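You operate a simulated robot arm through the tools that you are given. There is no shell and no other tool. Be economical: measure what you need, move in short steps, check, and stop when the job is done.

You run a simulated robot arm. Do the job below in one go: nothing can be reset, and whatever is moved stays where it is left.

JOB
On the air header, shut off air to the mixer and sheeter.
Fine: their gauges end at 0 bar, the other four branches end with air, the two supplies never join; use cross valves 4 and 7 and leave the valves you don't need.

The check looks at the end state, three seconds after you hand in, the way a careful person would. Anything else that was tipped, shoved, dropped, spilled or broken makes it a failure.

ROBOT AND FRAMES
A 7-joint arm with a three-finger gripper, fixed in place. Base frame: the origin is at the foot of the arm, x ahead of it, y to its left, z up. Readings come in mm, rad, newtons and seconds.
Its first joint turns from -2.897 to 2.897 rad. Payload 2.69 kg.
The tool frame sits at the grasp point between the pads (the TCP): z along the fingers, y along the line on which they close. The tips reach 30 mm beyond it. Largest opening 128 mm; the body of the gripper starts 117 mm behind the TCP.
Orientation is that of the tool frame in the base frame, as a unit quaternion [x, y, z, w]. With the fingers straight down and closing along the base's y, the tool's x points along the base's -x, its y along +y and its z along -z.

CONTROLS
- The arm moves only by the tool step_arm. Its argument "plan" is text: rows parted by semicolons, each of 7 numbers parted by spaces: the closure, from 0 (fully open) to 1 (shut), then the shift along the base's x, y, z in mm, then the turn, a rotation vector about the base's x, y, z in rad. In form: grip dx dy dz ax ay az; .... A call has 1 to 10 rows; each row shifts and turns the commanded pose from where the row before left it. Rows are played at 5 a second. More than 50 mm and 0.15 rad between two rows, or a gripper value outside its range, and nothing of the call is played. A pose out of reach is approached as far as the arm can. The call stops where the force on the tool passes 50 N (or 10 N more than at its start, if that is more) or the arm is blocked; 0.2 s more then pass. Each finger halts on what it meets, pressing with about 41 N; the grip force reading is that of the motor and also rises with nothing between the fingers. The clock runs only during rows and for 0.2 s after the last one: add rows that do not move to give the fingers time. It gives the time, the measured TCP pose, the force on the tool (base axes), the opening and the grip force at its end, in the units of the frame above (readings bear some noise), with the torque about the TCP (base axes, N m) and any sound that the robot's microphone picked up.
- Cameras (640 x 400 px; columns grow to the right, rows downward): "scene" is fixed at [399.4, -650.3, 1581.6]; the picture's right is [0.90, -0.44, 0.00], its down [-0.12, -0.25, -0.96] and it looks along [0.42, 0.86, -0.28] (base axes); focal length 340 px, centre (320, 200). "wrist" rides on the gripper at [58, 54, -131] in the tool frame; the picture's right is [-0.68, 0.74, 0.00], its down [-0.62, -0.57, -0.55] and it looks along [-0.40, -0.37, 0.84] (tool axes); focal length 234 px, centre (320, 200).
- capture(camera): a new picture of that camera. It takes no simulated time.
- raise_lower(by): slides the trunk up (or, below 0, down) by that many mm; the arm rides with it, the base frame stays. It gives what a move gives, with no picture.
- point_at(camera, pixels): for up to 12 pixels [column, row] of the newest picture of that camera ("zoom" is the newest enlarged one), the place [x, y, z] in the base frame of the surface seen there, good to about 2 mm. It takes no simulated time.
- inspect(camera, box): a new picture of the part [left, top, right, bottom] of that camera's present view, enlarged. It takes no simulated time.
- sign_off(): hands the job in; it is judged then, once.

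Go step by step. Measure first, check grasps and placings, and put right what went wrong. The budget is 80 turns and 46 pictures, counting those below and the enlarged ones. Unless the task says otherwise, let go and move clear before handing in, and close with one line.

The tools are called after "Call:" as name(argument=value, ...) on one line, values as JSON. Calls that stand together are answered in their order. step_arm: Moves the arm, as the interface text tells. Its arguments: {"type":"object","properties":{"plan":{"type":"string"}},"required":["plan"]} The other tools are called the same way: raise_lower (by) slides the trunk up or down; capture (camera) takes a picture; point_at (camera, pixels) gives the place of the surface under pixels of a picture; inspect (camera, box) takes an enlarged picture of a part of a camera's view; sign_off () hands the job in.

At the start:

```text
t: 0.0
eef_pos: [496.1, 319.4, 1521.5]
tool_rot: [0.0, 1.0, 0.0, 0.0]
ft_force: [-0.5, 0.5, -0.7]
wrist_torque: [0.01, 0.01, 0.01]
gripper_width: 128.0
grip_force: 0.1
trunk travel left (down, up): [-150.0, 200.0]
```

scene: 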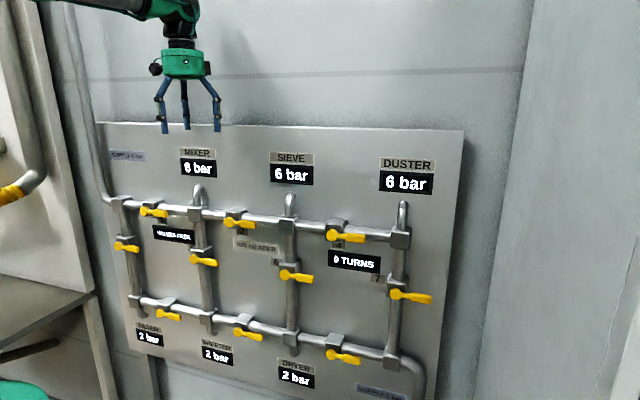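
wrist: 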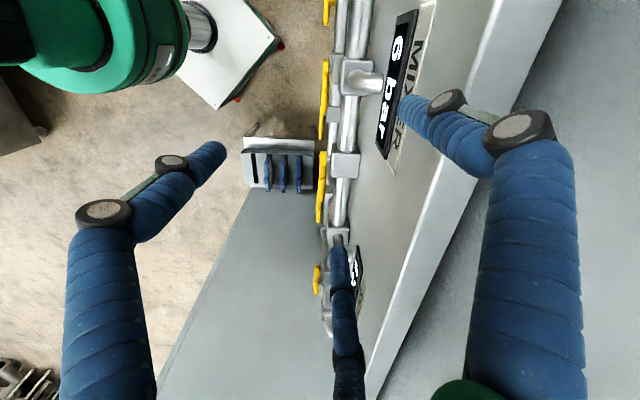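

The scene shows a panel with two rails and yellow-handled valves. I'll enlarge it to read the labels and handles.

Call:
inspect(camera="scene", box=[90, 120, 280, 240])

Call:
inspect(camera="scene", box=[270, 140, 460, 260])

Call:
inspect(camera="scene", box=[90, 230, 280, 370])

Call:
inspect(camera="scene", box=[260, 250, 450, 400])

```text
3.33 times, centred on (185, 180) of scene
```

zoom: 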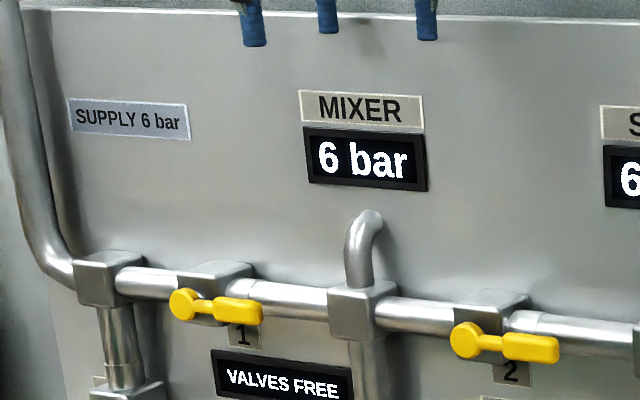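

```text
3.33 times, centred on (365, 200) of scene
```

zoom: 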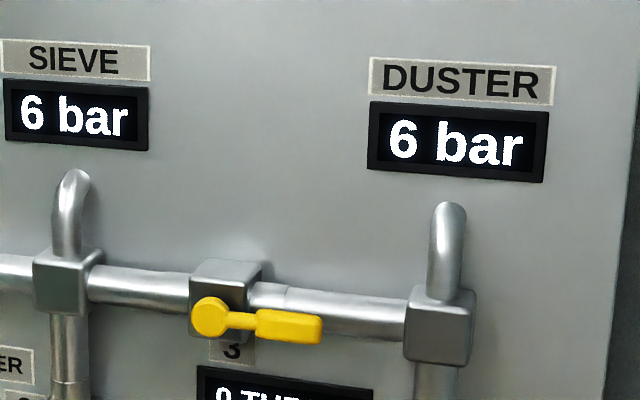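

```text
2.86 times, centred on (185, 300) of scene
```

zoom: 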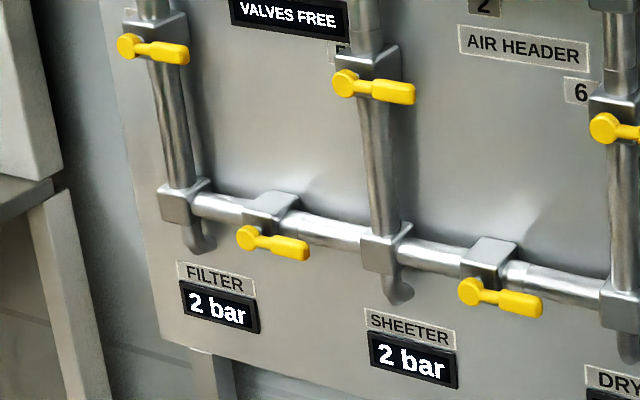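

```text
2.67 times, centred on (355, 325) of scene
```

zoom: 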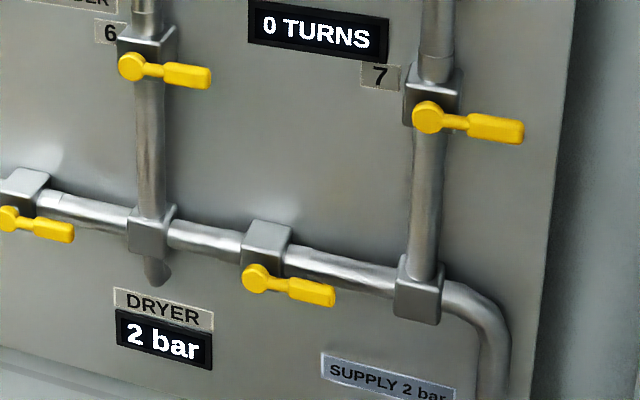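

All row valves (1,2,3,8,9,10) are open and the cross valves (4–7) closed. The plan is to close 1, 2, 8 and 9, then open 4 and 7. I'll measure the handles and panel now.

Call:
capture(camera="scene")

Call:
point_at(camera="scene", pixels=[[146, 211], [160, 213], [229, 222], [248, 225], [331, 235], [357, 238], [120, 245], [134, 248], [194, 259], [210, 263], [284, 274], [305, 278]])

Call:
point_at(camera="scene", pixels=[[396, 294], [424, 299], [161, 313], [175, 317], [238, 331], [256, 336], [331, 354], [352, 359], [250, 200], [440, 200], [150, 180], [330, 320]])

Call:
inspect(camera="scene", box=[130, 190, 200, 235])

```text
39 pictures are left
```

scene: 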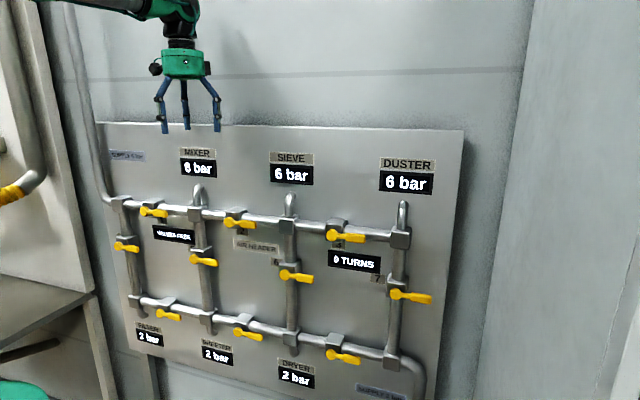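

```text
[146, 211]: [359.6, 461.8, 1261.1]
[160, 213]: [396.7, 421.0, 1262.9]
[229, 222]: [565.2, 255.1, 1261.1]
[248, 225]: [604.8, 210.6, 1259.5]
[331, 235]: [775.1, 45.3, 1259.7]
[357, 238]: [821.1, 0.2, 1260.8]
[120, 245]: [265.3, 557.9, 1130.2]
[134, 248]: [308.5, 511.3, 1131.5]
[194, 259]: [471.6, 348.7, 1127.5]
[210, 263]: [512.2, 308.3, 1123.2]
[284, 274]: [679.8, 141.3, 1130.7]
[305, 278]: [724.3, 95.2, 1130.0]
```

```text
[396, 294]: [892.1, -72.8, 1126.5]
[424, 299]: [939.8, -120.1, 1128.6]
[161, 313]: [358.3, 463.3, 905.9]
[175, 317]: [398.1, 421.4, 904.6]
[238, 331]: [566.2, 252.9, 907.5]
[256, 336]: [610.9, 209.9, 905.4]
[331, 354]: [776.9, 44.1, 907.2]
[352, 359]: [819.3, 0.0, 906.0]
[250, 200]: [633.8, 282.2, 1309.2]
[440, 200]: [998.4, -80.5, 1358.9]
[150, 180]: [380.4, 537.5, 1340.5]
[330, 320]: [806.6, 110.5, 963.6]
```

```text
8.89 times, centred on (165, 212) of scene
```

zoom: 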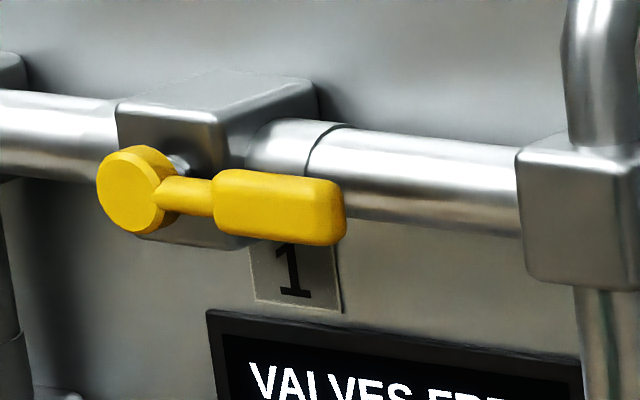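

The panel plane is x+y≈917 with the lever fronts about 70 mm out, hubs at 146,211 (valve 1) and so on. I'll back off and turn the tool toward the panel, also measuring the pipe and valve-body depth.

Call:
point_at(camera="zoom", pixels=[[130, 190], [190, 195], [225, 205], [335, 215], [220, 240], [420, 180], [160, 125], [550, 210], [260, 170], [285, 240], [60, 140], [300, 300]])

Call:
step_arm(plan="0 -25 -25 0 0 0 -0.131; 0 -25 -25 0 0 0 -0.131; 0 -25 -25 0 0 0 -0.131; 0 -25 -25 0 0 0 -0.131; 0.3 -10 -10 0 0 0 -0.131; 0.6 0 0 0 0 0 -0.1304; 1 0 0 0 0 0 0; 1 0 0 0 0 0 0")

```text
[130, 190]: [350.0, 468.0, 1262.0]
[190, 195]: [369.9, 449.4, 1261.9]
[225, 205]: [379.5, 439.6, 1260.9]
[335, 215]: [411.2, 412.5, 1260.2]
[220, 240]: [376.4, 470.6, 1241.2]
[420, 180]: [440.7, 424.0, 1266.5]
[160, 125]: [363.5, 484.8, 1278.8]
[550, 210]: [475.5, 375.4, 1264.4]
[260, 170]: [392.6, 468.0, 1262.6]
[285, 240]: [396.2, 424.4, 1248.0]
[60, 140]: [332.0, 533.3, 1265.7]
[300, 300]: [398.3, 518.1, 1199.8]
```

```text
t: 1.8
eef_pos: [385.5, 210.3, 1521.3]
tool_rot: [0.383, 0.924, 0.0, 0.0]
ft_force: [0.5, -0.8, -0.1]
wrist_torque: [-0.02, -0.01, -0.03]
gripper_width: 2.0
grip_force: 31.3
trunk travel left (down, up): [-150.0, 200.0]
```

The valve bodies front at about 49 mm and pipes at about 37 mm from the panel, so tips at about 56 mm will engage only the levers. Next I tilt the tool 90° toward the panel.

Call:
step_arm(plan="1 0 0 0 0.1 -0.1 0; 1 0 0 0 0.1 -0.1 0; 1 0 0 0 0.1 -0.1 0; 1 0 0 0 0.1 -0.1 0; 1 0 0 0 0.1 -0.1 0; 1 0 0 0 0.1 -0.1 0; 1 0 0 0 0.1 -0.1 0; 1 0 0 0 0.1 -0.1 0")

Call:
step_arm(plan="1 0 0 -40 0.1 -0.1 0; 1 0 0 -40 0.1 -0.1 0; 1 0 0 -40 0.1 -0.1 0; 1 0 0 0 0.0107 -0.0107 0; 1 0 0 0 0 0 0")

Call:
capture(camera="scene")

Call:
capture(camera="wrist")

```text
t: 3.6
eef_pos: [385.7, 210.7, 1521.7]
tool_rot: [0.322, 0.78, 0.496, 0.206]
ft_force: [0.2, -0.2, 0.0]
wrist_torque: [0.04, 0.0, 0.02]
gripper_width: 2.5
grip_force: 31.6
trunk travel left (down, up): [-150.0, 200.0]
```

```text
t: 4.8
eef_pos: [385.2, 209.7, 1401.7]
tool_rot: [0.27, 0.653, 0.653, 0.271]
ft_force: [-0.1, -0.2, 0.6]
wrist_torque: [0.01, 0.0, 0.02]
gripper_width: 2.0
grip_force: 31.9
trunk travel left (down, up): [-150.0, 200.0]
```

```text
37 pictures are left
```

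scene: 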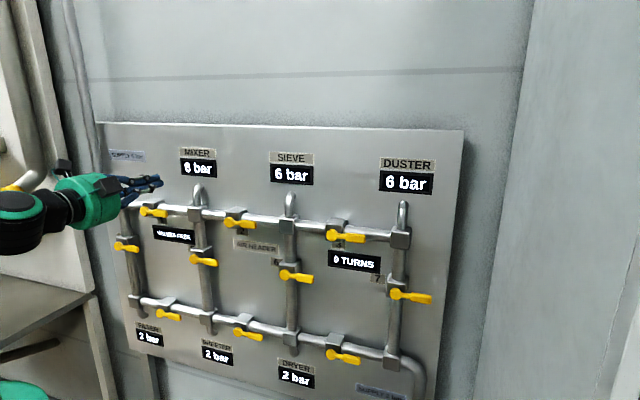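

```text
36 pictures are left
```

wrist: 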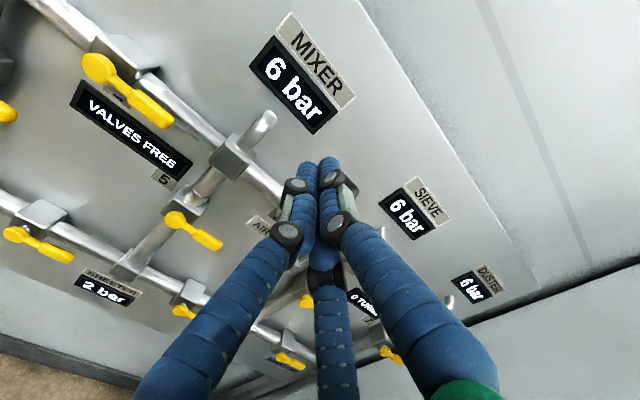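

The tool faces the panel, but the gripper visibly has three fingers bunched together. I'll zoom in to judge the bundle width.

Call:
inspect(camera="scene", box=[90, 160, 180, 220])

Call:
inspect(camera="wrist", box=[240, 140, 390, 300])

```text
6.67 times, centred on (135, 190) of scene
```

zoom: 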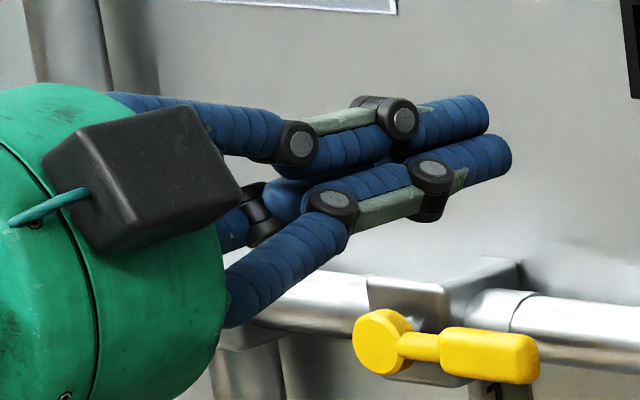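

```text
2.50 times, centred on (315, 220) of wrist
```

zoom: 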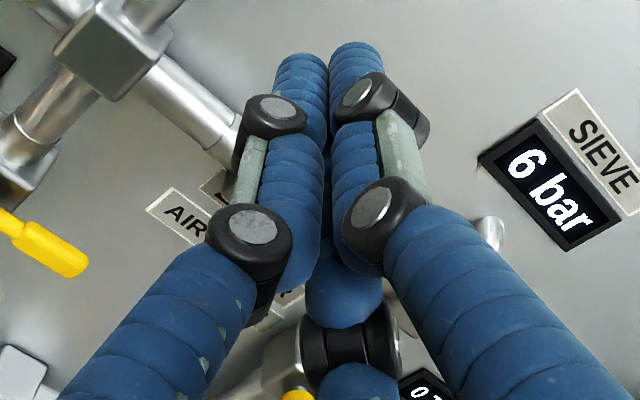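

The fingertip pair is about 20–28 mm tall and compact enough to push with. I'll approach above valve 1's lever (s≈-20, z 1310) and advance until the tips are 56 mm off the panel.

Call:
step_arm(plan="1 -7.9 32.9 -18.3 0 0 0; 1 -7.9 32.9 -18.3 0 0 0; 1 -7.9 32.9 -18.3 0 0 0; 1 -7.9 32.9 -18.3 0 0 0; 1 -7.9 32.9 -18.3 0 0 0; 1 19 19 0 0 0 0; 1 19 19 0 0 0 0; 1 0 0 0 0 0 0")

Call:
inspect(camera="scene", box=[100, 160, 220, 240])

Call:
capture(camera="wrist")

```text
t: 6.6
eef_pos: [429.3, 359.0, 1315.7]
tool_rot: [0.269, 0.655, 0.654, 0.267]
ft_force: [1.5, 0.5, 0.1]
wrist_torque: [0.04, 0.02, 0.03]
gripper_width: 2.3
grip_force: 31.8
out of reach, approached as far as the arm can: row 4, 5, 6
trunk travel left (down, up): [-150.0, 200.0]
```

```text
5.00 times, centred on (160, 200) of scene
```

zoom: 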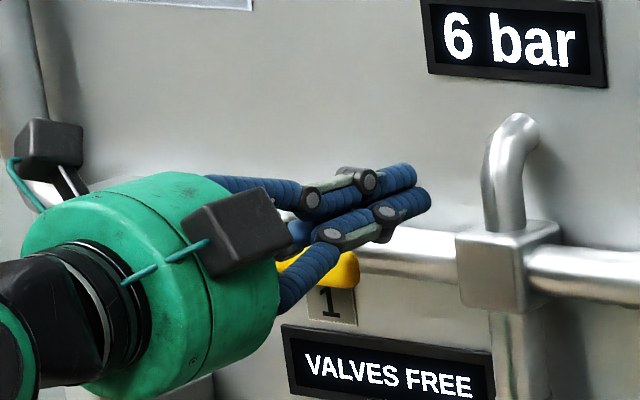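

```text
32 pictures are left
```

wrist: 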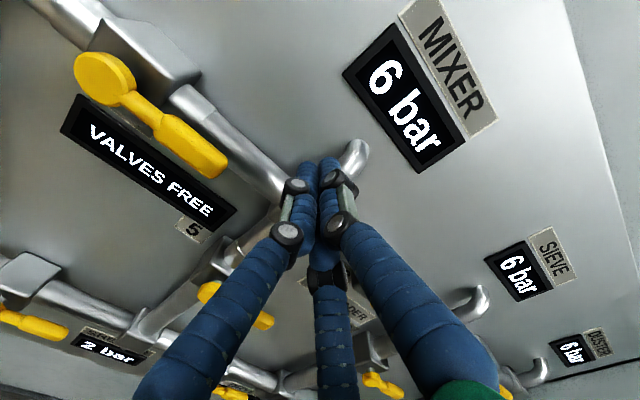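

The arm ran out of reach short of the target (it stopped at s≈50 instead of -20), probably because it is too folded. I'll back off, raise the trunk and try again with the arm reaching lower.

Call:
step_arm(plan="1 -25 -25 0 0 0 0; 1 -25 -25 0 0 0 0; 1 0 0 0 0 0 0")

Call:
raise_lower(by=150)

Call:
capture(camera="scene")

```text
t: 7.4
eef_pos: [376.4, 308.0, 1315.7]
tool_rot: [0.27, 0.653, 0.654, 0.271]
ft_force: [-0.1, -0.5, -0.1]
wrist_torque: [-0.04, 0.01, -0.04]
gripper_width: 2.1
grip_force: 31.1
trunk travel left (down, up): [-150.0, 200.0]
```

```text
t: 9.2
eef_pos: [376.8, 308.6, 1465.5]
tool_rot: [0.271, 0.653, 0.653, 0.27]
ft_force: [0.0, 0.2, 0.3]
wrist_torque: [0.0, -0.02, 0.01]
gripper_width: 2.1
grip_force: 31.2
trunk travel left (down, up): [-300.0, 50.0]
```

```text
31 pictures are left
```

scene: 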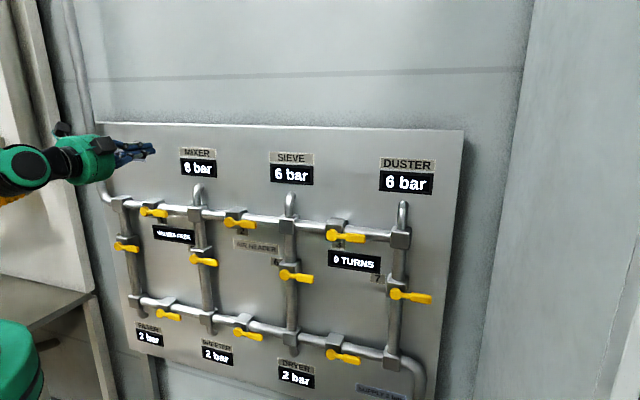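

The green dome at bottom left rose with the trunk, so it's likely the shoulder. I'll locate it.

Call:
point_at(camera="scene", pixels=[[15, 325], [15, 370], [30, 350], [20, 170], [45, 165], [5, 185]])

```text
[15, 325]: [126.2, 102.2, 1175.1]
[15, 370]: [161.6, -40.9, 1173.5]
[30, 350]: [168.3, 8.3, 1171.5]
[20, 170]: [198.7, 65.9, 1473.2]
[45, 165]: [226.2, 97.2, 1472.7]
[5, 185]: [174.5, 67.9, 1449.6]
```

The shoulder should now be around z≈1500. I'll try the approach pose again from here.

Call:
step_arm(plan="1 0 0 -45 0 0 0; 1 0 0 -45 0 0 0; 1 0 0 -45 0 0 0; 1 -15.5 33 -20 0 0 0; 1 -15.5 33 0 0 0 0; 1 0 0 0 0 0 0")

```text
t: 10.6
eef_pos: [389.0, 308.6, 1324.2]
tool_rot: [0.267, 0.653, 0.655, 0.27]
ft_force: [0.4, 0.1, -0.6]
wrist_torque: [0.0, -0.01, 0.03]
gripper_width: 2.0
grip_force: 31.6
out of reach, approached as far as the arm can: row 2, 3, 4, 5
trunk travel left (down, up): [-300.0, 50.0]
```

Going lower relative to the shoulder makes it worse, so the wrist-pitch limit is binding and I need the trunk low. I'll lift the arm and lower the trunk fully.

Call:
step_arm(plan="1 0 0 45 0 0 0; 1 0 0 45 0 0 0; 1 -10 -10 45 0 0 0; 1 -10 -10 45 0 0 0; 1 0 0 45 0 0 0; 1 0 0 45 0 0 0; 1 0 0 0 0 0 0")

Call:
raise_lower(by=-300)

```text
t: 12.2
eef_pos: [366.2, 286.6, 1590.9]
tool_rot: [0.271, 0.654, 0.653, 0.271]
ft_force: [-0.7, 0.6, 0.7]
wrist_torque: [0.0, -0.01, 0.0]
gripper_width: 2.0
grip_force: 31.7
trunk travel left (down, up): [-300.0, 50.0]
```

```text
t: 15.2
eef_pos: [366.3, 287.1, 1291.3]
tool_rot: [0.271, 0.654, 0.653, 0.27]
ft_force: [0.0, -0.4, 0.6]
wrist_torque: [0.01, 0.0, 0.02]
gripper_width: 2.0
grip_force: 31.9
trunk travel left (down, up): [0.0, 350.0]
```

Call:
step_arm(plan="1 -6.8 29 8 0 0 0; 1 -6.8 29 8 0 0 0; 1 -6.8 29 3 0 0 0; 1 19 19 0 0 0 0; 1 19 19 0 0 0 0; 1 0 0 0 0 0 0")

Call:
inspect(camera="scene", box=[100, 160, 220, 240])

Call:
capture(camera="wrist")

```text
t: 16.6
eef_pos: [419.2, 374.8, 1315.3]
tool_rot: [0.269, 0.655, 0.654, 0.268]
ft_force: [0.2, 0.4, -0.3]
wrist_torque: [0.03, 0.0, 0.0]
gripper_width: 2.1
grip_force: 31.7
out of reach, approached as far as the arm can: row 2, 3, 4
trunk travel left (down, up): [0.0, 350.0]
```

```text
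5.00 times, centred on (160, 200) of scene
```

zoom: 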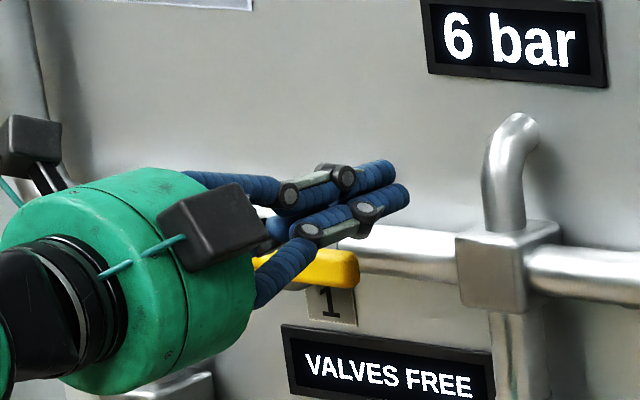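

```text
29 pictures are left
```

wrist: 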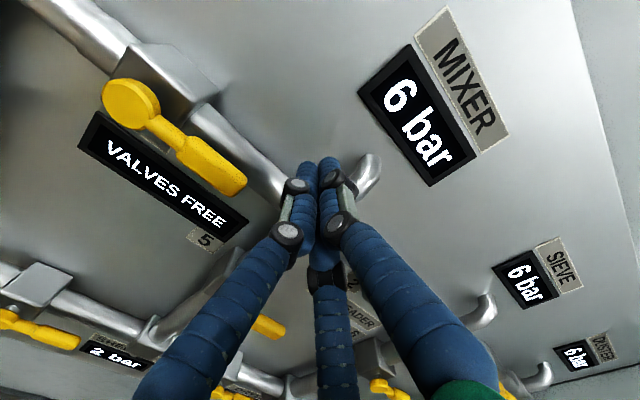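

The tool stopped at s≈31 but at the right depth, and the constraint eases nearer the panel. I'll slide left along the panel.

Call:
step_arm(plan="1 -12 12 0 0 0 0; 1 -12 12 0 0 0 0; 1 -12 12 0 0 0 0; 1 0 0 0 0 0 0")

```text
t: 17.6
eef_pos: [416.4, 377.2, 1320.6]
tool_rot: [0.266, 0.655, 0.655, 0.267]
ft_force: [0.5, 0.0, 0.3]
wrist_torque: [0.01, -0.01, -0.02]
gripper_width: 2.0
grip_force: 31.5
out of reach, approached as far as the arm can: row 1, 2, 3
trunk travel left (down, up): [0.0, 350.0]
```

It is still stuck, independent of height, so I suspect a last-joint roll limit. I'll back off and roll the tool −90° about its axis to a more neutral wrist.

Call:
step_arm(plan="1 -25 -25 0 0 0 0; 1 -20 -20 0 -0.101 -0.101 0; 1 0 0 0 -0.101 -0.101 0; 1 0 0 0 -0.101 -0.101 0; 1 0 0 0 -0.101 -0.101 0; 1 0 0 0 -0.101 -0.101 0; 1 0 0 0 -0.101 -0.101 0; 1 0 0 0 -0.101 -0.101 0; 1 0 0 0 -0.101 -0.101 0; 1 0 0 0 -0.101 -0.101 0")

Call:
step_arm(plan="1 0 0 0 -0.101 -0.101 0; 1 0 0 0 -0.101 -0.101 0; 1 0 0 0 0 0 0")

```text
t: 19.8
eef_pos: [370.4, 332.0, 1322.2]
tool_rot: [-0.178, 0.685, 0.361, 0.608]
ft_force: [-0.3, 0.7, 0.2]
wrist_torque: [0.02, -0.03, 0.02]
gripper_width: 2.2
grip_force: 31.8
out of reach, approached as far as the arm can: row 1
trunk travel left (down, up): [0.0, 350.0]
```

```text
t: 20.6
eef_pos: [371.2, 330.6, 1322.4]
tool_rot: [-0.273, 0.653, 0.271, 0.653]
ft_force: [0.2, -0.2, 0.6]
wrist_torque: [0.02, 0.04, -0.02]
gripper_width: 2.1
grip_force: 31.3
trunk travel left (down, up): [0.0, 350.0]
```

The roll worked. Now I'll slide left to s=-20, then advance.

Call:
step_arm(plan="1 -17 17 -6 0 0 0; 1 -17.4 17.4 -6 0 0 0; 1 23.5 23.5 0 0 0 0; 1 23.5 23.5 0 0 0 0; 1 0 0 0 0 0 0")

Call:
inspect(camera="scene", box=[100, 160, 220, 240])

Call:
capture(camera="wrist")

```text
t: 21.8
eef_pos: [402.1, 379.6, 1299.8]
tool_rot: [-0.316, 0.643, 0.251, 0.651]
ft_force: [-0.1, 0.5, -0.2]
wrist_torque: [-0.02, -0.01, 0.01]
gripper_width: 1.9
grip_force: 31.4
out of reach, approached as far as the arm can: row 1, 2, 3
trunk travel left (down, up): [0.0, 350.0]
```

```text
5.00 times, centred on (160, 200) of scene
```

zoom: 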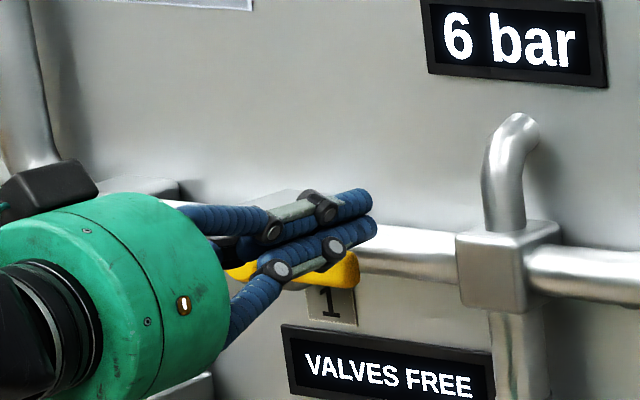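

```text
27 pictures are left
```

wrist: 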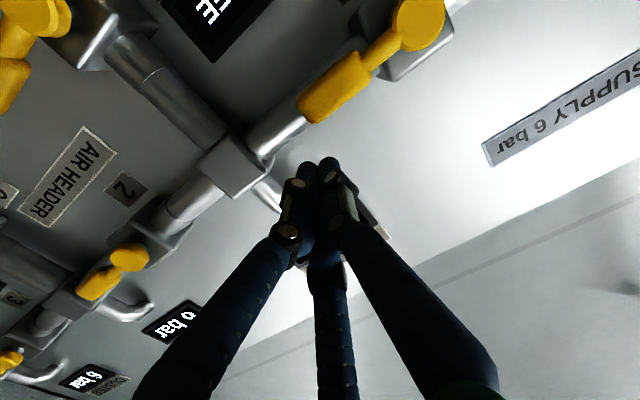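

The limit persists and matches the arm being too folded, with the wrist too close to the base. I'll back off and pitch the fingers about 43° downward, which moves the wrist up and away, and fix the small roll error.

Call:
step_arm(plan="1 -10 -20 20 -0.106 0.106 0; 1 -10 -20 20 -0.106 0.106 0; 1 0 0 0 -0.106 0.106 0; 1 0 0 0 -0.106 0.106 0; 1 0 0 0 -0.106 0.106 0; 1 0 0 0 0.0635 0.0635 -0.039; 1 0 0 0 0 0 0")

```text
t: 23.4
eef_pos: [374.2, 350.4, 1345.0]
tool_rot: [-0.365, 0.824, 0.209, 0.379]
ft_force: [-0.7, 0.8, -0.6]
wrist_torque: [0.02, 0.0, 0.01]
gripper_width: 2.1
grip_force: 31.6
out of reach, approached as far as the arm can: row 2, 3
trunk travel left (down, up): [0.0, 350.0]
```

Now pitched about 39° down with a slight yaw. I'll correct the yaw and roll, slide to s=-20 and advance over lever 1.

Call:
step_arm(plan="1 -13 13 0 -0.048 -0.048 -0.1; 1 -13 13 0 0 0 0; 1 0 0 0 0 0 0; 1 0 0 0 0 0 0")

```text
t: 24.4
eef_pos: [346.5, 377.3, 1345.4]
tool_rot: [-0.337, 0.837, 0.16, 0.4]
ft_force: [0.0, -0.7, 0.0]
wrist_torque: [0.03, 0.01, -0.02]
gripper_width: 2.1
grip_force: 31.5
trunk travel left (down, up): [0.0, 350.0]
```

The orientation is clean and reachable. Advancing over the lever.

Call:
step_arm(plan="1 0 0 -15 0 0 0; 1 20 20 -8 0 0 0; 1 21 21 -8 0 0 0; 1 0 0 0 0 0 0")

Call:
inspect(camera="scene", box=[100, 160, 220, 240])

```text
t: 25.4
eef_pos: [388.1, 417.5, 1316.0]
tool_rot: [-0.337, 0.837, 0.16, 0.4]
ft_force: [0.8, 1.1, -0.4]
wrist_torque: [-0.02, -0.03, 0.01]
gripper_width: 2.4
grip_force: 32.0
trunk travel left (down, up): [0.0, 350.0]
```

```text
5.00 times, centred on (160, 200) of scene
```

zoom: 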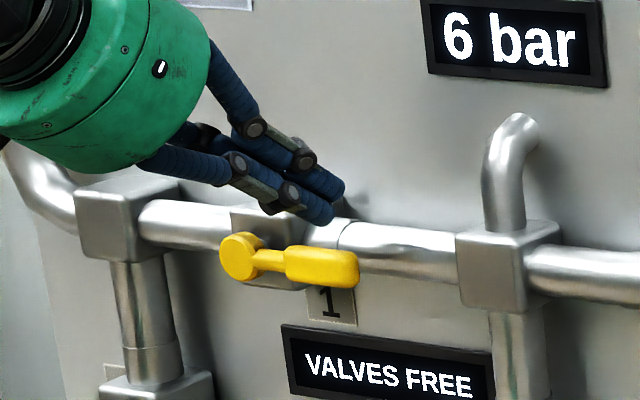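

The fingertips sit just above lever 1's grip. I'll push down a first part to see whether it turns this way.

Call:
step_arm(plan="1 1 -1 -15 0 0 0; 1 1 -1 -10 0 0 0; 1 1 -1 -10 0 0 0; 1 0 0 -9 0 0 0")

Call:
inspect(camera="scene", box=[100, 160, 220, 240])

```text
t: 26.1
eef_pos: [391.1, 417.3, 1300.7]
tool_rot: [-0.335, 0.831, 0.167, 0.411]
ft_force: [3.1, -0.4, 11.2]
wrist_torque: [0.03, -0.21, 0.11]
gripper_width: 2.1
grip_force: 31.7
trunk travel left (down, up): [0.0, 350.0]
stopped in row 3: the force on the tool passed its limit at 59 N (the readings are from after the stop); the commanded pose is now the measured one
```

```text
5.00 times, centred on (160, 200) of scene
```

zoom: 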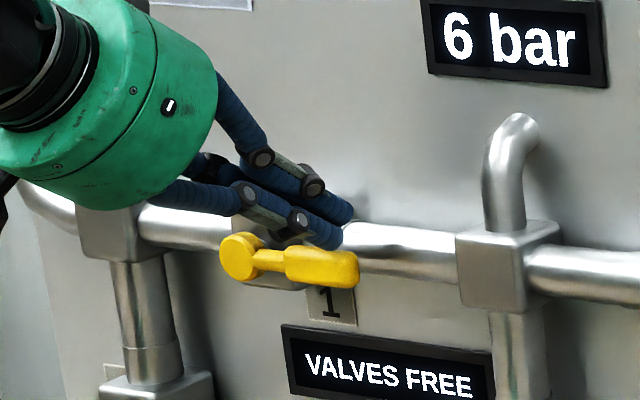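

Lever 1 stopped my push (59 N) at z≈1281 on first contact without turning, so it must turn the other way. I'll back off and come in from below.

Call:
step_arm(plan="1 0 0 5 0 0 0; 1 -20 -20 0 0 0 0; 1 -19 -19 0 0 0 0; 1 0 0 -34 0 0 0; 1 0 0 -34 0 0 0; 1 19 19 0 0 0 0; 1 19 19 0 0 0 0; 1 0 0 0 0 0 0")

Call:
inspect(camera="scene", box=[100, 160, 220, 240])

```text
t: 27.9
eef_pos: [392.3, 416.4, 1235.7]
tool_rot: [-0.335, 0.832, 0.166, 0.41]
ft_force: [-0.8, -1.2, -2.4]
wrist_torque: [0.01, 0.0, -0.01]
gripper_width: 1.9
grip_force: 31.3
trunk travel left (down, up): [0.0, 350.0]
```

```text
5.00 times, centred on (160, 200) of scene
```

zoom: 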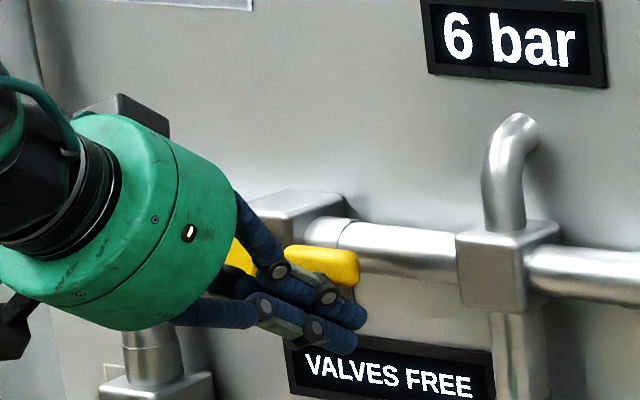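

In position below lever 1. Pushing up.

Call:
step_arm(plan="1 0 0 11 0 0 0; 1 2 -2 8 0 0 0; 1 2 -2 8 0 0 0; 1 1 -1 9 0 0 0; 1 0 0 8 0 0 0")

Call:
inspect(camera="scene", box=[100, 160, 220, 240])

```text
t: 29.1
eef_pos: [394.8, 411.4, 1279.5]
tool_rot: [-0.335, 0.832, 0.166, 0.41]
ft_force: [0.2, 0.1, 0.3]
wrist_torque: [-0.02, 0.01, 0.03]
gripper_width: 2.1
grip_force: 32.0
trunk travel left (down, up): [0.0, 350.0]
```

```text
5.00 times, centred on (160, 200) of scene
```

zoom: 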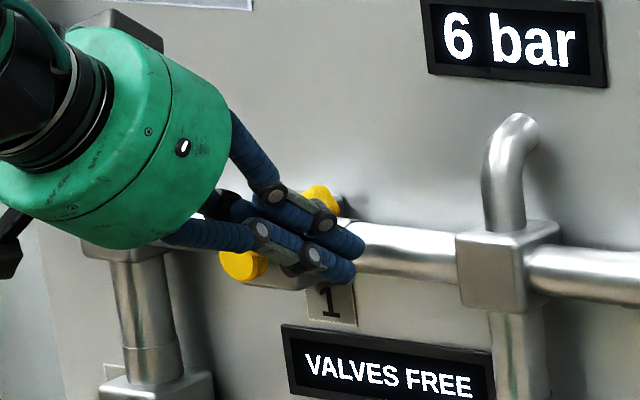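

The lever turns up freely. Continuing along the arc to vertical.

Call:
step_arm(plan="1 -1 1 8 0 0 0; 1 -1.5 1.5 8 0 0 0; 1 -2.5 2.5 7 0 0 0; 1 -2.5 2.5 7 0 0 0; 1 -3.6 3.6 6 0 0 0; 1 -3.6 3.6 6 0 0 0; 1 -4.2 4.2 4 0 0 0; 1 -4.2 4.2 4 0 0 0; 1 -3 3 0 0 0 0; 1 -2 2 0 0 0 0")

Call:
inspect(camera="scene", box=[100, 140, 220, 240])

```text
t: 31.3
eef_pos: [367.2, 440.1, 1327.6]
tool_rot: [-0.336, 0.833, 0.166, 0.408]
ft_force: [-0.9, -1.0, 0.5]
wrist_torque: [0.01, -0.01, -0.01]
gripper_width: 2.2
grip_force: 31.5
trunk travel left (down, up): [0.0, 350.0]
```

```text
4.00 times, centred on (160, 190) of scene
```

zoom: 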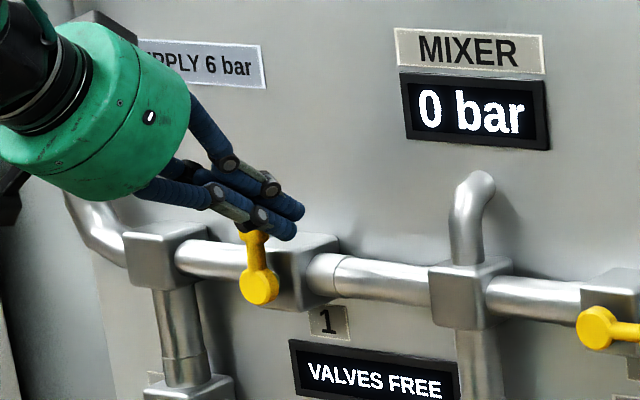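

Mixer reads 0 bar and lever 1 is vertical. Next I back out and traverse to below lever 2.

Call:
step_arm(plan="1 2 -2 0 0 0 0; 1 -21 -21 0 0 0 0; 1 -21 -21 0 0 0 0; 1 32.5 -32.5 0 0 0 0; 1 32.5 -32.5 -10 0 0 0; 1 32.5 -32.5 -20 0 0 0; 1 32.5 -32.5 -20 0 0 0; 1 32.5 -32.5 -20 0 0 0; 1 32.5 -32.5 -21 0 0 0; 1 32.5 -32.5 0 0 0 0")

Call:
step_arm(plan="1 0 0 0 0 0 0; 1 21 21 0 0 0 0; 1 21 21 0 0 0 0; 1 0 0 0 0 0 0")

Call:
inspect(camera="scene", box=[180, 160, 300, 250])

```text
refused: row 6 steps farther than a row can; nothing moved
```

```text
t: 32.1
eef_pos: [400.1, 473.8, 1331.6]
tool_rot: [-0.335, 0.832, 0.167, 0.408]
ft_force: [-27.4, -24.4, 5.8]
wrist_torque: [0.05, 0.03, -0.12]
gripper_width: 1.9
grip_force: 31.5
trunk travel left (down, up): [0.0, 350.0]
stopped in row 4: the force on the tool passed its limit at 87 N (the readings are from after the stop); the commanded pose is now the measured one
```

```text
4.44 times, centred on (240, 205) of scene
```

zoom: 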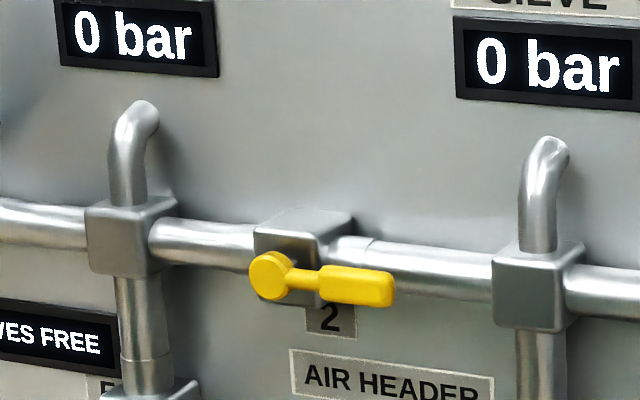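

The traverse was refused (rows too long), yet my follow-up ran anyway and pressed the tips to the panel at 87 N. I shouldn't have chained those calls. I'll back straight out and check valve 1.

Call:
step_arm(plan="1 -10 -10 0 0 0 0; 1 -25 -25 0 0 0 0; 1 -25 -25 0 0 0 0; 1 -20 -20 0 0 0 0; 1 0 0 0 0 0 0")

Call:
inspect(camera="scene", box=[90, 120, 240, 250])

```text
t: 33.3
eef_pos: [324.7, 396.5, 1328.4]
tool_rot: [-0.334, 0.833, 0.165, 0.408]
ft_force: [-0.3, -1.0, 0.7]
wrist_torque: [-0.01, 0.02, 0.03]
gripper_width: 2.0
grip_force: 31.2
trunk travel left (down, up): [0.0, 350.0]
```

```text
3.08 times, centred on (165, 185) of scene
```

zoom: 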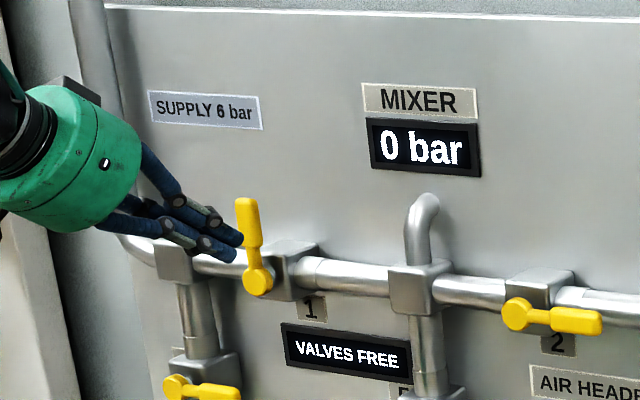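

Nothing is disturbed and lever 1 is vertical. Now I'll traverse, retracted, to below lever 2.

Call:
step_arm(plan="1 28.7 -28.7 -11.5 0 0 0; 1 28.7 -28.7 -11.5 0 0 0; 1 28.7 -28.7 -11.5 0 0 0; 1 28.7 -28.7 -11.5 0 0 0; 1 28.7 -28.7 -11.5 0 0 0; 1 28.7 -28.7 -11.5 0 0 0; 1 28.7 -28.7 -11.5 0 0 0; 1 28.7 -28.7 -11.5 0 0 0; 1 0 0 0 0 0 0")

```text
t: 35.3
eef_pos: [554.4, 166.3, 1234.5]
tool_rot: [-0.335, 0.834, 0.165, 0.407]
ft_force: [0.1, -0.3, -0.1]
wrist_torque: [0.0, -0.03, 0.03]
gripper_width: 2.1
grip_force: 32.1
trunk travel left (down, up): [0.0, 350.0]
```

Now I advance under lever 2 and start pushing up.

Call:
step_arm(plan="1 22 22 0 0 0 0; 1 21.9 21.9 0 0 0 0; 1 0 0 0 0 0 0; 1 0 0 11 0 0 0; 1 2 -2 8 0 0 0; 1 2 -2 8 0 0 0; 1 1 -1 9 0 0 0; 1 0 0 8 0 0 0")

```text
t: 37.1
eef_pos: [603.7, 207.4, 1282.0]
tool_rot: [-0.335, 0.833, 0.165, 0.408]
ft_force: [0.2, -0.1, 0.6]
wrist_torque: [0.0, 0.0, 0.04]
gripper_width: 2.1
grip_force: 31.3
trunk travel left (down, up): [0.0, 350.0]
```

Call:
step_arm(plan="1 -1 1 8 0 0 0; 1 -1.5 1.5 8 0 0 0; 1 -2.5 2.5 7 0 0 0; 1 -2.5 2.5 7 0 0 0; 1 -3.6 3.6 6 0 0 0; 1 -3.6 3.6 6 0 0 0; 1 -4.2 4.2 4 0 0 0; 1 -4.2 4.2 4 0 0 0; 1 -3 3 0 0 0 0; 1 -2 2 0 0 0 0")

Call:
inspect(camera="scene", box=[180, 140, 330, 240])

```text
t: 39.3
eef_pos: [576.6, 233.0, 1331.3]
tool_rot: [-0.334, 0.833, 0.165, 0.408]
ft_force: [21.8, -13.7, 1.9]
wrist_torque: [0.02, -0.16, -0.28]
gripper_width: 1.7
grip_force: 31.3
trunk travel left (down, up): [0.0, 350.0]
```

```text
4.00 times, centred on (255, 190) of scene
```

zoom: 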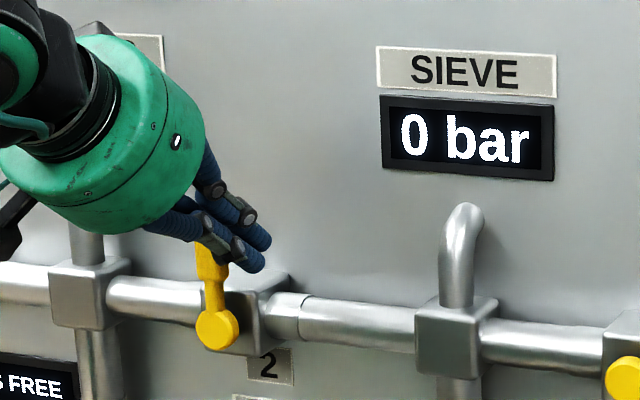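

Lever 2 is at its vertical stop (about 26 N), and valve 1's image slope matches true vertical. Next I retract and descend to valve 9's level.

Call:
step_arm(plan="1 3 -3 0 0 0 0; 1 -23 -23 0 0 0 0; 1 -23 -23 0 0 0 0; 1 9 -9 -45 0 0 0; 1 9 -9 -45 0 0 0; 1 0 0 -45 0 0 0; 1 0 0 -45 0 0 0; 1 0 0 -45 0 0 0; 1 0 0 -45 0 0 0; 1 0 0 0 0 0 0")

```text
t: 41.5
eef_pos: [552.7, 169.0, 1061.6]
tool_rot: [-0.334, 0.833, 0.165, 0.408]
ft_force: [-0.5, 0.4, 0.2]
wrist_torque: [-0.02, -0.01, -0.02]
gripper_width: 2.1
grip_force: 31.4
trunk travel left (down, up): [0.0, 350.0]
```

Call:
step_arm(plan="1 0 0 -45 0 0 0; 1 0 0 -45 0 0 0; 1 0 0 -45 0 0 0; 1 0 0 -45 0 0 0; 1 0 0 0 0 0 0")

```text
t: 42.7
eef_pos: [550.8, 168.7, 881.6]
tool_rot: [-0.334, 0.833, 0.166, 0.408]
ft_force: [-0.8, -0.8, -0.3]
wrist_torque: [-0.03, -0.03, -0.01]
gripper_width: 2.2
grip_force: 31.4
trunk travel left (down, up): [0.0, 350.0]
```

The height is reachable at this pitch. I'll advance under lever 9 and start the push.

Call:
step_arm(plan="1 25 19.4 0 0 0 0; 1 22.2 22.2 0 0 0 0; 1 0 0 0 0 0 0; 1 0 0 11 0 0 0; 1 2 -2 8 0 0 0; 1 2 -2 8 0 0 0; 1 1 -1 9 0 0 0; 1 0 0 8 0 0 0")

```text
t: 44.5
eef_pos: [602.5, 204.3, 925.9]
tool_rot: [-0.333, 0.833, 0.165, 0.409]
ft_force: [0.4, 0.3, -0.4]
wrist_torque: [0.02, 0.0, 0.02]
gripper_width: 2.0
grip_force: 31.3
trunk travel left (down, up): [0.0, 350.0]
```

Call:
step_arm(plan="1 -1.5 1.5 8 0 0 0; 1 -2 2 8 0 0 0; 1 -2.5 2.5 7 0 0 0; 1 -2.5 2.5 7 0 0 0; 1 -3.6 3.6 6 0 0 0; 1 -3.6 3.6 6 0 0 0; 1 -4.2 4.2 4 0 0 0; 1 -4.2 4.2 4 0 0 0; 1 -3 3 0 0 0 0; 1 -2 2 0 0 0 0")

Call:
inspect(camera="scene", box=[120, 240, 330, 390])

```text
t: 46.7
eef_pos: [575.7, 232.4, 975.5]
tool_rot: [-0.333, 0.834, 0.164, 0.408]
ft_force: [27.0, -19.7, -0.5]
wrist_torque: [-0.2, -0.13, -0.35]
gripper_width: 1.8
grip_force: 30.5
trunk travel left (down, up): [0.0, 350.0]
```

```text
2.67 times, centred on (225, 315) of scene
```

zoom: 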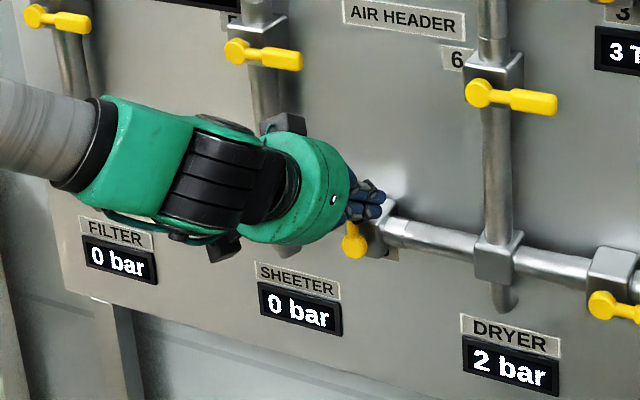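

Valve 9 is at its stop and sheeter and filter read 0. Retracting and traversing left to valve 8.

Call:
step_arm(plan="1 3 -3 0 0 0 0; 1 -23 -23 0 0 0 0; 1 -23 -23 0 0 0 0; 1 -27 27 -15 0 0 0; 1 -27 27 -15 0 0 0; 1 -27 27 -15 0 0 0; 1 -27 27 -15 0 0 0; 1 -27 27 -15 0 0 0; 1 -27 27 -10 0 0 0; 1 -27 27 -9 0 0 0")

```text
t: 48.9
eef_pos: [341.6, 373.0, 880.4]
tool_rot: [-0.341, 0.83, 0.162, 0.409]
ft_force: [-0.7, -0.6, 0.9]
wrist_torque: [-0.01, 0.0, -0.06]
gripper_width: 2.2
grip_force: 31.5
out of reach, approached as far as the arm can: row 9
trunk travel left (down, up): [0.0, 350.0]
```

Nearly exactly on station. Advancing under lever 8 and pushing.

Call:
step_arm(plan="1 25.6 21.4 0 0 0 0; 1 23.5 23.5 0 0 0 0; 1 0 0 0 0 0 0; 1 0 0 11 0 0 0; 1 2 -2 8 0 0 0; 1 2 -2 8 0 0 0; 1 1 -1 9 0 0 0; 1 0 0 8 0 0 0")

```text
t: 50.7
eef_pos: [394.4, 413.5, 925.3]
tool_rot: [-0.334, 0.833, 0.166, 0.408]
ft_force: [0.1, 0.3, -0.4]
wrist_torque: [-0.02, -0.02, 0.01]
gripper_width: 2.3
grip_force: 31.1
trunk travel left (down, up): [0.0, 350.0]
```

Call:
step_arm(plan="1 -1 1 8 0 0 0; 1 -1.5 1.5 8 0 0 0; 1 -2.5 2.5 7 0 0 0; 1 -2.5 2.5 7 0 0 0; 1 -3.6 3.6 6 0 0 0; 1 -3.6 3.6 6 0 0 0; 1 -4.2 4.2 4 0 0 0; 1 -4.2 4.2 4 0 0 0; 1 -3 3 0 0 0 0; 1 -2.5 2.5 0 0 0 0")

Call:
inspect(camera="scene", box=[90, 230, 290, 370])

```text
t: 52.9
eef_pos: [367.2, 441.9, 973.6]
tool_rot: [-0.335, 0.833, 0.167, 0.408]
ft_force: [0.4, -0.2, -0.2]
wrist_torque: [0.02, 0.0, -0.03]
gripper_width: 2.0
grip_force: 31.4
trunk travel left (down, up): [0.0, 350.0]
```

```text
2.86 times, centred on (190, 300) of scene
```

zoom: 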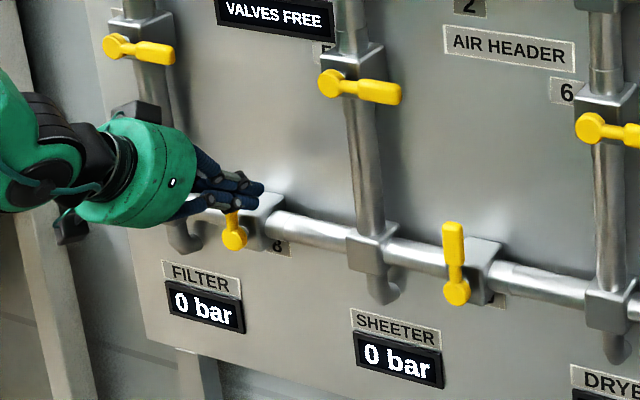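

Lever 8 is nearly vertical but shows no contact force, so I'll nudge left until it meets the stop.

Call:
step_arm(plan="1 -1.5 1.5 0 0 0 0; 1 -1.5 1.5 0 0 0 0; 1 0 0 0 0 0 0")

```text
t: 53.7
eef_pos: [365.7, 443.7, 975.0]
tool_rot: [-0.334, 0.834, 0.165, 0.407]
ft_force: [16.5, -12.9, -5.4]
wrist_torque: [-0.11, -0.18, -0.21]
gripper_width: 2.2
grip_force: 32.1
trunk travel left (down, up): [0.0, 350.0]
```

Lever 8 is against its stop at about 21 N. Retracting and moving to below valve 4 (hub s≈-206, z 1130).

Call:
step_arm(plan="1 3 -3 0 0 0 0; 1 -23 -23 0 0 0 0; 1 -23 -23 0 0 0 0; 1 0 0 45 0 0 0; 1 0 0 40 0 0 0; 1 -25 25 15 0 0 0; 1 -25 25 15 0 0 0; 1 -24 24 15 0 0 0; 1 0 0 0 0 0 0")

```text
t: 55.7
eef_pos: [245.5, 470.9, 1105.5]
tool_rot: [-0.335, 0.833, 0.165, 0.407]
ft_force: [0.3, -0.8, 0.5]
wrist_torque: [0.01, -0.02, -0.01]
gripper_width: 2.1
grip_force: 31.2
trunk travel left (down, up): [0.0, 350.0]
```

Call:
step_arm(plan="1 25.4 20.6 0 0 0 0; 1 23 23 0 0 0 0; 1 0 0 0 0 0 0; 1 0 0 11 0 0 0; 1 2 -2 8 0 0 0; 1 2 -2 8 0 0 0; 1 1 -1 9 0 0 0; 1 0 0 8 0 0 0")

Call:
inspect(camera="scene", box=[80, 190, 230, 290])

```text
t: 56.6
eef_pos: [293.4, 511.4, 1100.9]
tool_rot: [-0.336, 0.835, 0.162, 0.404]
ft_force: [-3.2, -3.6, -5.1]
wrist_torque: [-0.01, 0.02, -0.01]
gripper_width: 2.1
grip_force: 31.5
trunk travel left (down, up): [0.0, 350.0]
stopped in row 4: the force on the tool passed its limit at 56 N (the readings are from after the stop); the commanded pose is now the measured one
```

```text
4.00 times, centred on (155, 240) of scene
```

zoom: 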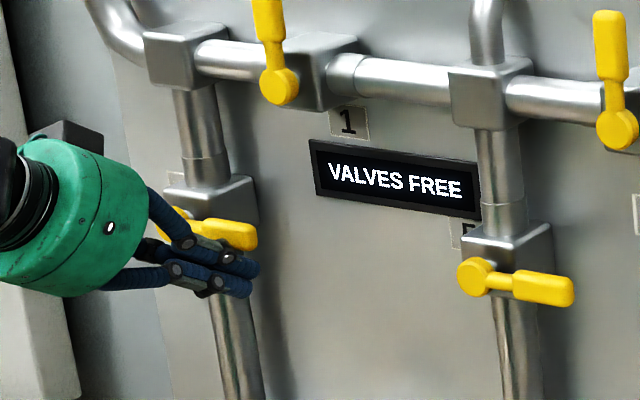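

Pushing up is blocked at first contact (56 N), so valve 4 opens downward. I'll back out, go above lever 4 and come in.

Call:
step_arm(plan="1 0 0 -4 0 0 0; 1 -23 -23 0 0 0 0; 1 -23 -23 0 0 0 0; 1 -1.5 1.5 45 0 0 0; 1 -2 2 45 0 0 0; 1 24 24 0 0 0 0; 1 23.6 23.6 0 0 0 0; 1 0 0 0 0 0 0")

Call:
inspect(camera="scene", box=[80, 190, 230, 290])

```text
t: 58.4
eef_pos: [289.9, 517.8, 1188.5]
tool_rot: [-0.336, 0.836, 0.161, 0.404]
ft_force: [-0.5, 1.6, -0.3]
wrist_torque: [-0.02, 0.03, -0.02]
gripper_width: 2.2
grip_force: 31.5
trunk travel left (down, up): [0.0, 350.0]
```

```text
4.00 times, centred on (155, 240) of scene
```

zoom: 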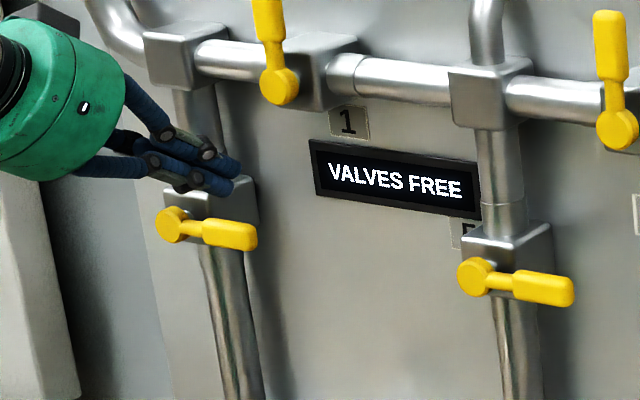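

Fingertips are above lever 4 and valves 1 and 8 are closed, so opening it is safe. Pushing down.

Call:
step_arm(plan="1 1 -1 -10 0 0 0; 1 1.2 -1.2 -9.5 0 0 0; 1 1.2 -1.2 -7 0 0 0; 1 1.2 -1.2 -7 0 0 0; 1 0 0 -7 0 0 0; 1 0 0 -7 0 0 0")

Call:
inspect(camera="scene", box=[80, 190, 230, 290])

```text
t: 59.8
eef_pos: [296.3, 513.0, 1140.6]
tool_rot: [-0.337, 0.836, 0.163, 0.402]
ft_force: [-0.1, 0.0, 0.2]
wrist_torque: [-0.01, 0.04, -0.02]
gripper_width: 2.2
grip_force: 30.8
trunk travel left (down, up): [0.0, 350.0]
```

```text
4.00 times, centred on (155, 240) of scene
```

zoom: 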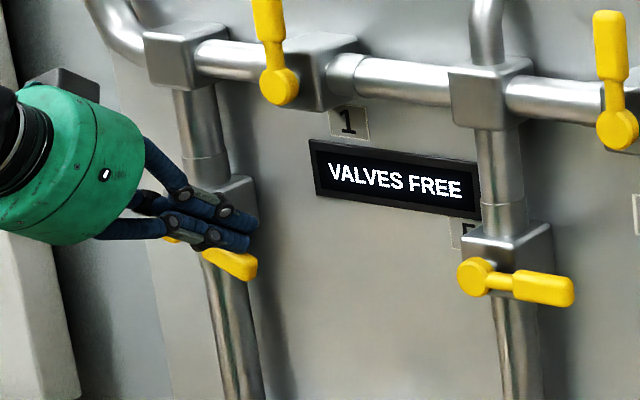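

It turns downward. Continuing the arc.

Call:
step_arm(plan="1 -1.8 1.8 -6.5 0 0 0; 1 -1.8 1.8 -6.5 0 0 0; 1 -2.5 2.5 -6 0 0 0; 1 -2.5 2.5 -6 0 0 0; 1 -3.6 3.6 -5 0 0 0; 1 -3.6 3.6 -5 0 0 0; 1 -4.2 4.2 -3.5 0 0 0; 1 -4.2 4.2 -3.5 0 0 0; 1 -1.5 1.5 0 0 0 0; 1 -1 1 0 0 0 0")

Call:
inspect(camera="scene", box=[80, 190, 260, 360])

```text
t: 62.0
eef_pos: [269.4, 538.6, 1099.7]
tool_rot: [-0.337, 0.835, 0.163, 0.403]
ft_force: [-0.3, 1.5, 0.9]
wrist_torque: [0.04, -0.03, 0.0]
gripper_width: 2.4
grip_force: 30.9
trunk travel left (down, up): [0.0, 350.0]
```

```text
2.35 times, centred on (170, 275) of scene
```

zoom: 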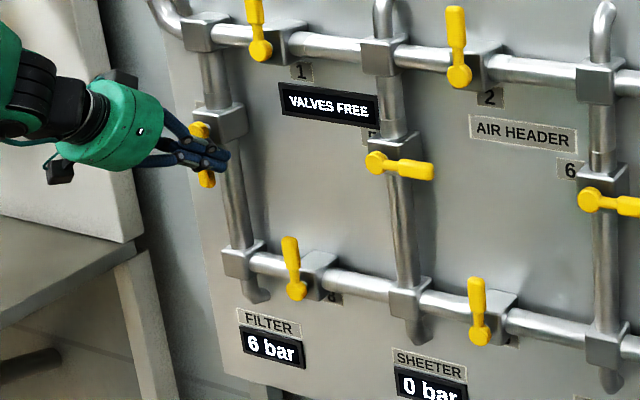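

Filter reads 6 bar. I'll nudge a bit more to seat lever 4 at its stop, then back out.

Call:
step_arm(plan="1 -1.5 1.5 0 0 0 0; 1 -1.5 1.5 0 0 0 0; 1 0 0 0 0 0 0")

```text
t: 62.8
eef_pos: [267.6, 539.7, 1098.6]
tool_rot: [-0.336, 0.836, 0.161, 0.403]
ft_force: [26.9, -32.0, 3.2]
wrist_torque: [-0.12, -0.29, -0.3]
gripper_width: 2.1
grip_force: 31.2
trunk travel left (down, up): [0.0, 350.0]
```

Lever 4 is seated. I'll retract and traverse right, in stages, toward valve 7.

Call:
step_arm(plan="1 3 -3 0 0 0 0; 1 -18 -18 0 0 0 0; 1 -18 -18 0 0 0 0; 1 0 0 45 0 0 0; 1 0 0 45 0 0 0; 1 33 -33 0 0 0 0; 1 33 -33 0 0 0 0; 1 33 -33 0 0 0 0; 1 33 -33 0 0 0 0; 1 33 -33 0 0 0 0")

```text
t: 65.0
eef_pos: [402.7, 353.4, 1209.4]
tool_rot: [-0.318, 0.822, 0.16, 0.445]
ft_force: [-0.2, 0.3, 0.1]
wrist_torque: [0.0, -0.01, 0.03]
gripper_width: 2.1
grip_force: 31.9
out of reach, approached as far as the arm can: row 10
trunk travel left (down, up): [0.0, 350.0]
```

A slight reach clip near the closest point. Continuing right.

Call:
step_arm(plan="1 33 -33 0 0 0 0; 1 33 -33 0 0 0 0; 1 33 -33 0 0 0 0; 1 33 -33 0 0 0 0; 1 33 -33 0 0 0 0; 1 33 -33 0 0 0 0; 1 33 -33 0 0 0 0; 1 33 -33 0 0 0 0; 1 33 -33 0 0 0 0; 1 0 0 0 0 0 0")

```text
t: 67.2
eef_pos: [697.8, 40.3, 1186.8]
tool_rot: [-0.336, 0.836, 0.162, 0.403]
ft_force: [0.4, -0.2, -1.8]
wrist_torque: [0.04, -0.01, 0.05]
gripper_width: 2.1
grip_force: 31.2
out of reach, approached as far as the arm can: row 1
trunk travel left (down, up): [0.0, 350.0]
```

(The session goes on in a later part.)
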